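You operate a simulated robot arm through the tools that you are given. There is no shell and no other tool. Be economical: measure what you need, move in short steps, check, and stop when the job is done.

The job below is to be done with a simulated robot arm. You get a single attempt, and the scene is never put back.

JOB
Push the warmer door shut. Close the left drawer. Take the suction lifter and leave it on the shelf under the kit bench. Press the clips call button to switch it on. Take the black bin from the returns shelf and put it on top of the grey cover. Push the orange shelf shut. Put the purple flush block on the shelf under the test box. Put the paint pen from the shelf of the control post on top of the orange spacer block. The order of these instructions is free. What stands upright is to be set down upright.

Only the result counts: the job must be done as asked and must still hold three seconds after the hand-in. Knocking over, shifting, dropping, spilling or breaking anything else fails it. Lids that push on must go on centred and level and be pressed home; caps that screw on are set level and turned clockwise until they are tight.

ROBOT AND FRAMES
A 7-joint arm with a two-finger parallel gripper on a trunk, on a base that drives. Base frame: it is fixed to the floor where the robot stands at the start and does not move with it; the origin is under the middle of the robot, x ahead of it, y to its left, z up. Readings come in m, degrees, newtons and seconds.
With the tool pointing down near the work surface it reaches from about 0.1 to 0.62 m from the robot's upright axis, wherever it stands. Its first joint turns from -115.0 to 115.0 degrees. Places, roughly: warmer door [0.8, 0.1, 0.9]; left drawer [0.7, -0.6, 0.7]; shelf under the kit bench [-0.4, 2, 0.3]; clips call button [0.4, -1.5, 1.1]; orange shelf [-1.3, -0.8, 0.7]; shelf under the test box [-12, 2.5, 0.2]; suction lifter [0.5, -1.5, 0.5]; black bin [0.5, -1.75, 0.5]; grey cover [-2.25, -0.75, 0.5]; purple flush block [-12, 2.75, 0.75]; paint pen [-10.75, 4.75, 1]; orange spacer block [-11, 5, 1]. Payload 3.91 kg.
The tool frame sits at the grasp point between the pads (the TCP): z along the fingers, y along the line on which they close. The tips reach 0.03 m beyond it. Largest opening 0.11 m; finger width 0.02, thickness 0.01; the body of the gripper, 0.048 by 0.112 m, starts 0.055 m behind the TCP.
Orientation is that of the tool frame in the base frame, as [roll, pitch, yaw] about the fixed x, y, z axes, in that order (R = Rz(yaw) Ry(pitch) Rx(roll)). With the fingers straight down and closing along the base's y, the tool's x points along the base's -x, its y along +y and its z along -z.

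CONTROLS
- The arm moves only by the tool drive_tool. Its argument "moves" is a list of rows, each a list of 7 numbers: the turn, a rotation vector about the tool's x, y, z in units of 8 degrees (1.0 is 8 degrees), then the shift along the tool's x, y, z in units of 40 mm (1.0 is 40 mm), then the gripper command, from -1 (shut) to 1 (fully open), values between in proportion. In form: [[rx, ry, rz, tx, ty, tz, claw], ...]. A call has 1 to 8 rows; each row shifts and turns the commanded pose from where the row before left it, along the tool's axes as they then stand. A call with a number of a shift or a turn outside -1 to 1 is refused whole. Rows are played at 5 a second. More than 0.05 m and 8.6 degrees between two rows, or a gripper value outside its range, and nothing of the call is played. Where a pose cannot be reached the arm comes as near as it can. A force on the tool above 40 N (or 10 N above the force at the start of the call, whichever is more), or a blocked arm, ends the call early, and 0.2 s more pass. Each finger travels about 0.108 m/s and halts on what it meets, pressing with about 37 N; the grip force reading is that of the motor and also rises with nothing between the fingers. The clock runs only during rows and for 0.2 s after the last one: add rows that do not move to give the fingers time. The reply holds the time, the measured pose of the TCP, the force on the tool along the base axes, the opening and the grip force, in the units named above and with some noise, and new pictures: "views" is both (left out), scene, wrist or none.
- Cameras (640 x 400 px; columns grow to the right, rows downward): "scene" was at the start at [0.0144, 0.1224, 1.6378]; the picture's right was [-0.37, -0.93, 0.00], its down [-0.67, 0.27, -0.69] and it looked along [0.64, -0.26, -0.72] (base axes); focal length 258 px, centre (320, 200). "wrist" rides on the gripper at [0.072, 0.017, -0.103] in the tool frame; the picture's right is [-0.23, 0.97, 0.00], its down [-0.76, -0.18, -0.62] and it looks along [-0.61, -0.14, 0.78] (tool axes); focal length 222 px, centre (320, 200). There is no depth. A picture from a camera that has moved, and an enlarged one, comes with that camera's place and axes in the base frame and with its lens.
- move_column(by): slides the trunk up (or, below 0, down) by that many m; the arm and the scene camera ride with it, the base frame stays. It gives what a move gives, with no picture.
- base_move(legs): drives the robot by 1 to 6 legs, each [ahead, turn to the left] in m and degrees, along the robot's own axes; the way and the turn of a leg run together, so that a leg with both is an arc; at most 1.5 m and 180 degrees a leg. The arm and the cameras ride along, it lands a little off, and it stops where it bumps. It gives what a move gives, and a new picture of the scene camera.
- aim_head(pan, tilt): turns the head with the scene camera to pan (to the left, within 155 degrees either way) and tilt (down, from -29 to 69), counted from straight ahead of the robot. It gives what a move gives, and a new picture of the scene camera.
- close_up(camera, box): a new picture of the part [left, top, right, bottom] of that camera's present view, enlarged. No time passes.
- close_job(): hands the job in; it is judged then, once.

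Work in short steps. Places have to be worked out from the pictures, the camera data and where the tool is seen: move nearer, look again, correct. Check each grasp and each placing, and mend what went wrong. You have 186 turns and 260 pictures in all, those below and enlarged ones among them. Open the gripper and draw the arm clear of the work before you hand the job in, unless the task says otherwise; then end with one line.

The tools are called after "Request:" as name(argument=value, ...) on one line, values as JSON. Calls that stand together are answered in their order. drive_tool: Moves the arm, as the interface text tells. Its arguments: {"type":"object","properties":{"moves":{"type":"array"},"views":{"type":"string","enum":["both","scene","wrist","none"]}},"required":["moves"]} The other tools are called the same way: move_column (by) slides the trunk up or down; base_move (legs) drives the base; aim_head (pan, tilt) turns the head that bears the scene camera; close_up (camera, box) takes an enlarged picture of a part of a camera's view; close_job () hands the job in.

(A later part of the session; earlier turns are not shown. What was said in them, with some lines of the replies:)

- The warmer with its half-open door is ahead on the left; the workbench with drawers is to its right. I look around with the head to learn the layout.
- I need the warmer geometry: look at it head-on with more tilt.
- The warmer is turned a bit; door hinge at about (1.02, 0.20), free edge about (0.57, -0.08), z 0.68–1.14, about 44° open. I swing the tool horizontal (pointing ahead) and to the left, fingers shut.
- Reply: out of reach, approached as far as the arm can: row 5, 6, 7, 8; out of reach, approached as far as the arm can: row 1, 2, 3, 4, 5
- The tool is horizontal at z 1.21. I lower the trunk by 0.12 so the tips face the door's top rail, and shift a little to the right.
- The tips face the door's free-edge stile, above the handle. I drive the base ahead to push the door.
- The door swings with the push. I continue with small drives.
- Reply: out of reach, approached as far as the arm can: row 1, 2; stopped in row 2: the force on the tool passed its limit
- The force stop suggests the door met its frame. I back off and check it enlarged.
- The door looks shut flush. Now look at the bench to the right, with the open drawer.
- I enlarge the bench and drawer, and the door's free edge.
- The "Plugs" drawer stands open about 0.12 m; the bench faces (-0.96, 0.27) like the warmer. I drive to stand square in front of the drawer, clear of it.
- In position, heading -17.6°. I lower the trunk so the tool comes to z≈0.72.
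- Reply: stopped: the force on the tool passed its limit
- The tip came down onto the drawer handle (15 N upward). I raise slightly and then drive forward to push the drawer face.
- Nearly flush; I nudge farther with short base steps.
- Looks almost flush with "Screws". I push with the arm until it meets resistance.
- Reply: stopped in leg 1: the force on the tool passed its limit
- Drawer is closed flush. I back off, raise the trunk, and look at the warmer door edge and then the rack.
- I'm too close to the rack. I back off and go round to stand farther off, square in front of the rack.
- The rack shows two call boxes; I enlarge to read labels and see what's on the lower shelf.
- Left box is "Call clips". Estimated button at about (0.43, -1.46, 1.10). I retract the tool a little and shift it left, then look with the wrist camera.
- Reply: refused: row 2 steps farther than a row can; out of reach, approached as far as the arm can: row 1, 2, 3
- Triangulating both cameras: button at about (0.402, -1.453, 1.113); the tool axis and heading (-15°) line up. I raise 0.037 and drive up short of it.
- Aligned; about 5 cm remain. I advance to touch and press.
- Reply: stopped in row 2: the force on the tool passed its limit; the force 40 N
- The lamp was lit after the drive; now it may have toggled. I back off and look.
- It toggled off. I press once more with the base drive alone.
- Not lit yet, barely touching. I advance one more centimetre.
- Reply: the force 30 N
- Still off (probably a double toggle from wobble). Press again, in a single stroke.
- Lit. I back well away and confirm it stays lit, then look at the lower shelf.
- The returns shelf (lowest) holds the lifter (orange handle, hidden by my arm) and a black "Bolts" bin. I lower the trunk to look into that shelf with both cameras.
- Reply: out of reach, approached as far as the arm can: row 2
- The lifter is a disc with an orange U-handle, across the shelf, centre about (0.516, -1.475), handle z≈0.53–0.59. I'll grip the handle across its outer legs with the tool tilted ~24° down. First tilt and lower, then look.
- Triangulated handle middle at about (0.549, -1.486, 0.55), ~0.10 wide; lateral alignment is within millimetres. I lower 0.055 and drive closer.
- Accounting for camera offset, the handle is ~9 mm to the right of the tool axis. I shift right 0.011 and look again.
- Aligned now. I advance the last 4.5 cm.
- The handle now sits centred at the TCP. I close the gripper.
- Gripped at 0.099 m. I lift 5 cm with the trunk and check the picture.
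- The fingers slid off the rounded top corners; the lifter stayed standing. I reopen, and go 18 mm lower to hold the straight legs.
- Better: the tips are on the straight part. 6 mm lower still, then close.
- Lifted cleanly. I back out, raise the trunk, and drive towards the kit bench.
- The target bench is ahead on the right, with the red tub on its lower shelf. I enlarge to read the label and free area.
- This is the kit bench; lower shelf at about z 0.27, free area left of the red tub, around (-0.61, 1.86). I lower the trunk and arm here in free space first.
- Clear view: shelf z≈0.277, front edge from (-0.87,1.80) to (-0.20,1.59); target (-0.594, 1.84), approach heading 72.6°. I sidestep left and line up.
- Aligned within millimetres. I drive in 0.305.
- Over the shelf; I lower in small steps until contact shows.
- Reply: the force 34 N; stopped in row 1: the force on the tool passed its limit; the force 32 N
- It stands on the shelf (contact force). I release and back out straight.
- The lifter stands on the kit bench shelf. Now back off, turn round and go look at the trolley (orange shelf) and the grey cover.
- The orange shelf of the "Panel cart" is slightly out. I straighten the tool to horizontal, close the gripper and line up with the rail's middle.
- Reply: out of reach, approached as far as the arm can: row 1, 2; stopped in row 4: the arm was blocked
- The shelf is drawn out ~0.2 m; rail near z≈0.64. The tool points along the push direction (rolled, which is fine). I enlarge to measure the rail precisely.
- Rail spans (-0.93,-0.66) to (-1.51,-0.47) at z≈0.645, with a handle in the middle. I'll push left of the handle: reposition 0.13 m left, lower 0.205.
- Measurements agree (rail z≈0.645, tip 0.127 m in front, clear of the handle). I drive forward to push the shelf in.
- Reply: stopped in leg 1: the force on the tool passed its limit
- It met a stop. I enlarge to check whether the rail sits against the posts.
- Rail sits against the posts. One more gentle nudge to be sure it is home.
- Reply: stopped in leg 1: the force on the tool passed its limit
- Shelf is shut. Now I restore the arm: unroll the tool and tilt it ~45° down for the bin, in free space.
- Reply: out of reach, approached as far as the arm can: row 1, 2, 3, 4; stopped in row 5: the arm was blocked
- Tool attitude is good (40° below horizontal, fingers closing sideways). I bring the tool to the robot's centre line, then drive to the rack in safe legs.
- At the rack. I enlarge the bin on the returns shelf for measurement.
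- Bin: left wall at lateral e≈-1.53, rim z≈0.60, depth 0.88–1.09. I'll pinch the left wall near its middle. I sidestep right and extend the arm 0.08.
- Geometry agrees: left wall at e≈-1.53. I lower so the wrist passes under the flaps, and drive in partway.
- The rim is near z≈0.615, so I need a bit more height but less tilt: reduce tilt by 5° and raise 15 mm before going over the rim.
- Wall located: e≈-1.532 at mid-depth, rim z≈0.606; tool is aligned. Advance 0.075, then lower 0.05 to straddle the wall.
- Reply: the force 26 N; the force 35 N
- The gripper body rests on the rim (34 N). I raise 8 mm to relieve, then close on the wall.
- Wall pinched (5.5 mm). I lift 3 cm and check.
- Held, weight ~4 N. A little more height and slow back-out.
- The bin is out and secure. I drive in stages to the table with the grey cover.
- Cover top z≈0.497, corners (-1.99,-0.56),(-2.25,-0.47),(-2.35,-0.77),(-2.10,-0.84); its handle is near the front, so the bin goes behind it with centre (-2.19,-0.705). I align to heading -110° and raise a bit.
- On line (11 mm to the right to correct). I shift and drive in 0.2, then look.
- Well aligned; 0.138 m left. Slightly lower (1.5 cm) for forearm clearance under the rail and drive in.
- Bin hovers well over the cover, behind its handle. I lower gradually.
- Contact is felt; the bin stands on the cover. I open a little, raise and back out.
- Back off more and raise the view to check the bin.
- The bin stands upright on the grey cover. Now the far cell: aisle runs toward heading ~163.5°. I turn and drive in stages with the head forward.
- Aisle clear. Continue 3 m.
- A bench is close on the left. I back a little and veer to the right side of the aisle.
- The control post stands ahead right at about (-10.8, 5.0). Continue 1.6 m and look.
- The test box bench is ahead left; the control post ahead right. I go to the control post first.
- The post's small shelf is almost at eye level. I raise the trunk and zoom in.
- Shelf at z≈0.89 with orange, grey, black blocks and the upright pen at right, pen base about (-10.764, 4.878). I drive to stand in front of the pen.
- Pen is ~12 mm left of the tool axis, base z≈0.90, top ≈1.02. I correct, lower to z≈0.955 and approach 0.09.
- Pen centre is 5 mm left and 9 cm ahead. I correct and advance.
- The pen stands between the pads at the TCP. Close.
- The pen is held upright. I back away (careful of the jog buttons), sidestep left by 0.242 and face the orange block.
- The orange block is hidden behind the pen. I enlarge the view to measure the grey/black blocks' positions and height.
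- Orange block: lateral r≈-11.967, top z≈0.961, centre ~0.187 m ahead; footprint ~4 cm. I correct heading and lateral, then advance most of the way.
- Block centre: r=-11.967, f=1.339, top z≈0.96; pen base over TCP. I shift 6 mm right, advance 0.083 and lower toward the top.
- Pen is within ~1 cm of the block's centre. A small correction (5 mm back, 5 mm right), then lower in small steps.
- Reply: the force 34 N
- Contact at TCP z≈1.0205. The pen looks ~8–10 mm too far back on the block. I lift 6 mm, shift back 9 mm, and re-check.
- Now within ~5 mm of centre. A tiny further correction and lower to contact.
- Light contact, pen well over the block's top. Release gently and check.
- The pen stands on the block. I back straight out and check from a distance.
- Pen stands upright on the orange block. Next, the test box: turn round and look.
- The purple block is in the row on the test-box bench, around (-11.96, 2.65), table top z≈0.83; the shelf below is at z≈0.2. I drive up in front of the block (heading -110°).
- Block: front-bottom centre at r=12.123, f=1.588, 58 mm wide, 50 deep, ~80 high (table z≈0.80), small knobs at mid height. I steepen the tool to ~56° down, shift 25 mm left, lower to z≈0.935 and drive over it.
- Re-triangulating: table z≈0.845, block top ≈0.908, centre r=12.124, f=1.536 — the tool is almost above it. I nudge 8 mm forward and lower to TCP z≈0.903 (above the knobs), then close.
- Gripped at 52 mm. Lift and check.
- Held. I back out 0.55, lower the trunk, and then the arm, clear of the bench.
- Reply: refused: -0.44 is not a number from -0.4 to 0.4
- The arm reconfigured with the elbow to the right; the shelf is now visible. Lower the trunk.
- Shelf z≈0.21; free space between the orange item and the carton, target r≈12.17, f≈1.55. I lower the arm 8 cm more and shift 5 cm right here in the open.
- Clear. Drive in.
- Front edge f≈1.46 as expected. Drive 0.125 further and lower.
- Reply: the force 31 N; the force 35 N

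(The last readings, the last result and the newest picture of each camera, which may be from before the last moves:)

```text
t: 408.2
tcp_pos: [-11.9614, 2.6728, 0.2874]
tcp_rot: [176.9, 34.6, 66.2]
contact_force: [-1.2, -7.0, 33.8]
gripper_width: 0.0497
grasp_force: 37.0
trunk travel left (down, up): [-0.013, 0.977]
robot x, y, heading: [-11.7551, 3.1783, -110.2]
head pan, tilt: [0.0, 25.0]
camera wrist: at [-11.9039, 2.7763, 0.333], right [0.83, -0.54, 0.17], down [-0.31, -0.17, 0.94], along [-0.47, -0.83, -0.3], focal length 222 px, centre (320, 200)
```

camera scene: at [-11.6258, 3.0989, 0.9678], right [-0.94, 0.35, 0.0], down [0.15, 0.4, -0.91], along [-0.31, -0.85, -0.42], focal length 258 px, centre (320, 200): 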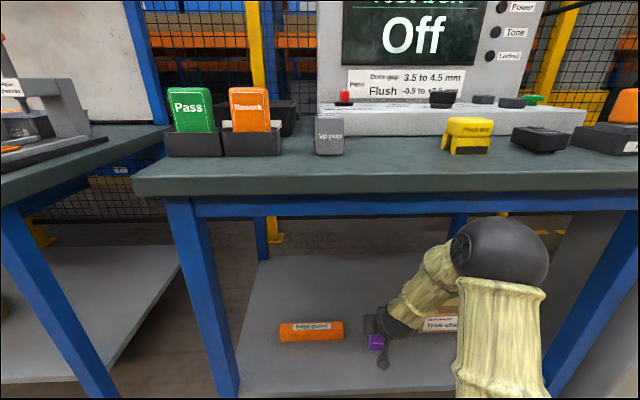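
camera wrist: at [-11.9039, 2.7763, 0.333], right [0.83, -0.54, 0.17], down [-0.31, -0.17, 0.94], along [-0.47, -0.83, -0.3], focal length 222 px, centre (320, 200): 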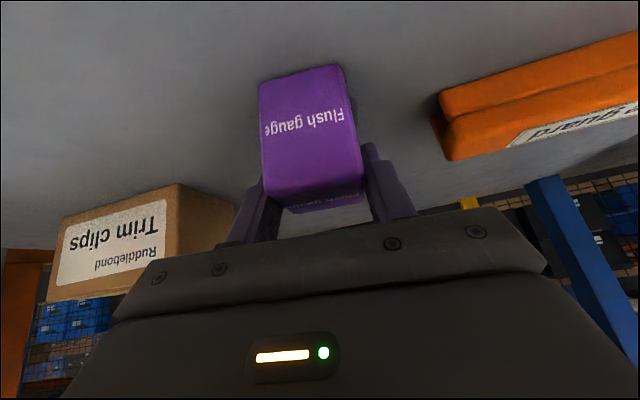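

Contact: the block is on the shelf. I relieve a little and release.

Request:
move_column(by=0.003)

Request:
drive_tool(moves=[[0, 0, 0, 0, 0, 0, 0.0], [0, 0, 0, 0, 0, 0, 0.4], [0, 0, 0, 0, 0, 0, 0.4], [0, 0, 0, 0, 0, 0, 0.4]], views="wrist")

Request:
move_column(by=0.08)

Request:
base_move(legs=[[-0.45, 0]])

Request:
close_up(camera="scene", box=[230, 60, 520, 300])

```text
t: 408.7
tcp_pos: [-11.9609, 2.6734, 0.2881]
tcp_rot: [176.9, 34.1, 66.0]
contact_force: [-1.5, -5.4, 17.6]
gripper_width: 0.0497
grasp_force: 37.4
trunk travel left (down, up): [-0.016, 0.974]
robot x, y, heading: [-11.757, 3.1831, -110.5]
head pan, tilt: [0.0, 25.0]
```

```text
t: 409.7
tcp_pos: [-11.9632, 2.6744, 0.2876]
tcp_rot: [176.9, 34.1, 66.0]
contact_force: [0.3, 0.0, -0.5]
gripper_width: 0.077
grasp_force: 0.0
trunk travel left (down, up): [-0.016, 0.974]
robot x, y, heading: [-11.7606, 3.1834, -110.0]
head pan, tilt: [0.0, 25.0]
camera wrist: at [-11.9034, 2.7775, 0.3338], right [0.82, -0.54, 0.17], down [-0.31, -0.18, 0.93], along [-0.47, -0.82, -0.31], focal length 222 px, centre (320, 200)
```

wrist: 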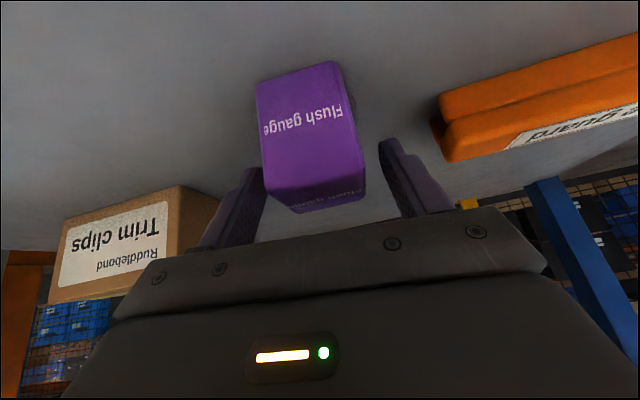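

```text
t: 410.9
tcp_pos: [-11.9613, 2.6741, 0.3666]
tcp_rot: [176.8, 34.1, 66.1]
contact_force: [0.2, -1.3, -0.3]
gripper_width: 0.077
grasp_force: 0.1
trunk travel left (down, up): [-0.096, 0.894]
robot x, y, heading: [-11.7591, 3.1835, -110.1]
head pan, tilt: [0.0, 25.0]
```

```text
t: 413.6
tcp_pos: [-11.8037, 3.0958, 0.3671]
tcp_rot: [176.9, 34.1, 66.4]
contact_force: [0.1, -0.6, 0.4]
gripper_width: 0.0772
grasp_force: 0.2
trunk travel left (down, up): [-0.096, 0.894]
robot x, y, heading: [-11.6016, 3.6058, -110.1]
head pan, tilt: [0.0, 25.0]
camera scene: at [-11.471, 3.5214, 1.0158], right [-0.94, 0.34, 0.0], down [0.14, 0.4, -0.91], along [-0.31, -0.85, -0.42], focal length 258 px, centre (320, 200)
```

scene: 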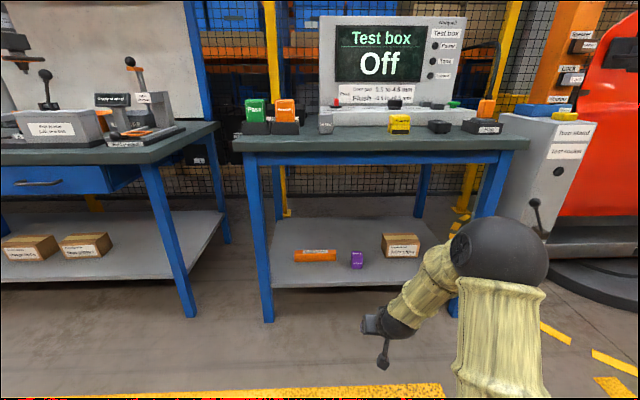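

```text
1.67 times, centred on (375, 180) of scene
camera zoom: at [-11.471, 3.5214, 1.0158], right [-0.94, 0.34, 0.0], down [0.14, 0.4, -0.91], along [-0.31, -0.85, -0.42], focal length 430 px, centre (228, 233)
```

zoom: 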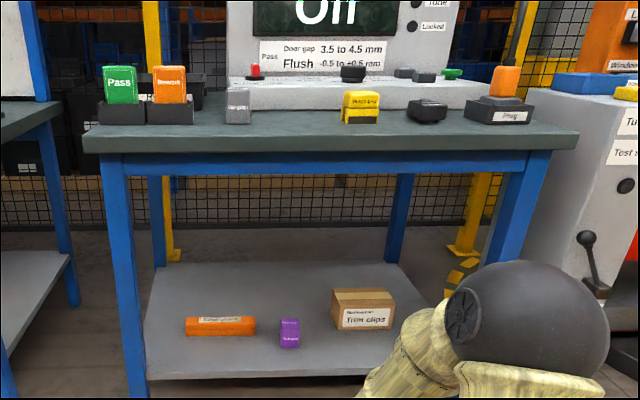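

The purple block stands on the shelf. A last look back at the pen on the control post.

Request:
aim_head(pan=150, tilt=5)

```text
t: 415.9
tcp_pos: [-11.8056, 3.0955, 0.3686]
tcp_rot: [176.9, 34.2, 66.3]
contact_force: [-0.2, 0.0, -0.4]
gripper_width: 0.0766
grasp_force: 0.0
trunk travel left (down, up): [-0.096, 0.894]
robot x, y, heading: [-11.6042, 3.6031, -110.1]
head pan, tilt: [150.0, 5.0]
camera scene: at [-11.3691, 3.6669, 1.0483], right [0.64, -0.77, 0.0], down [-0.07, -0.06, -1.0], along [0.76, 0.64, -0.09], focal length 258 px, centre (320, 200)
```

scene: 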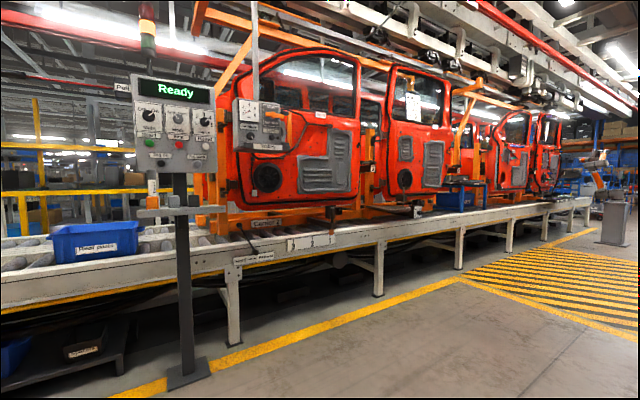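

The pen still stands upright on the orange block at the left of the shelf; the arm is clear and open. I hand the job in.

Request:
close_job()

```text
The job is handed in.
```

All eight tasks are done and the job is handed in. The clips call button toggled off when I pressed it again, so I re-pressed it and saw the lamp stay lit after I backed away.
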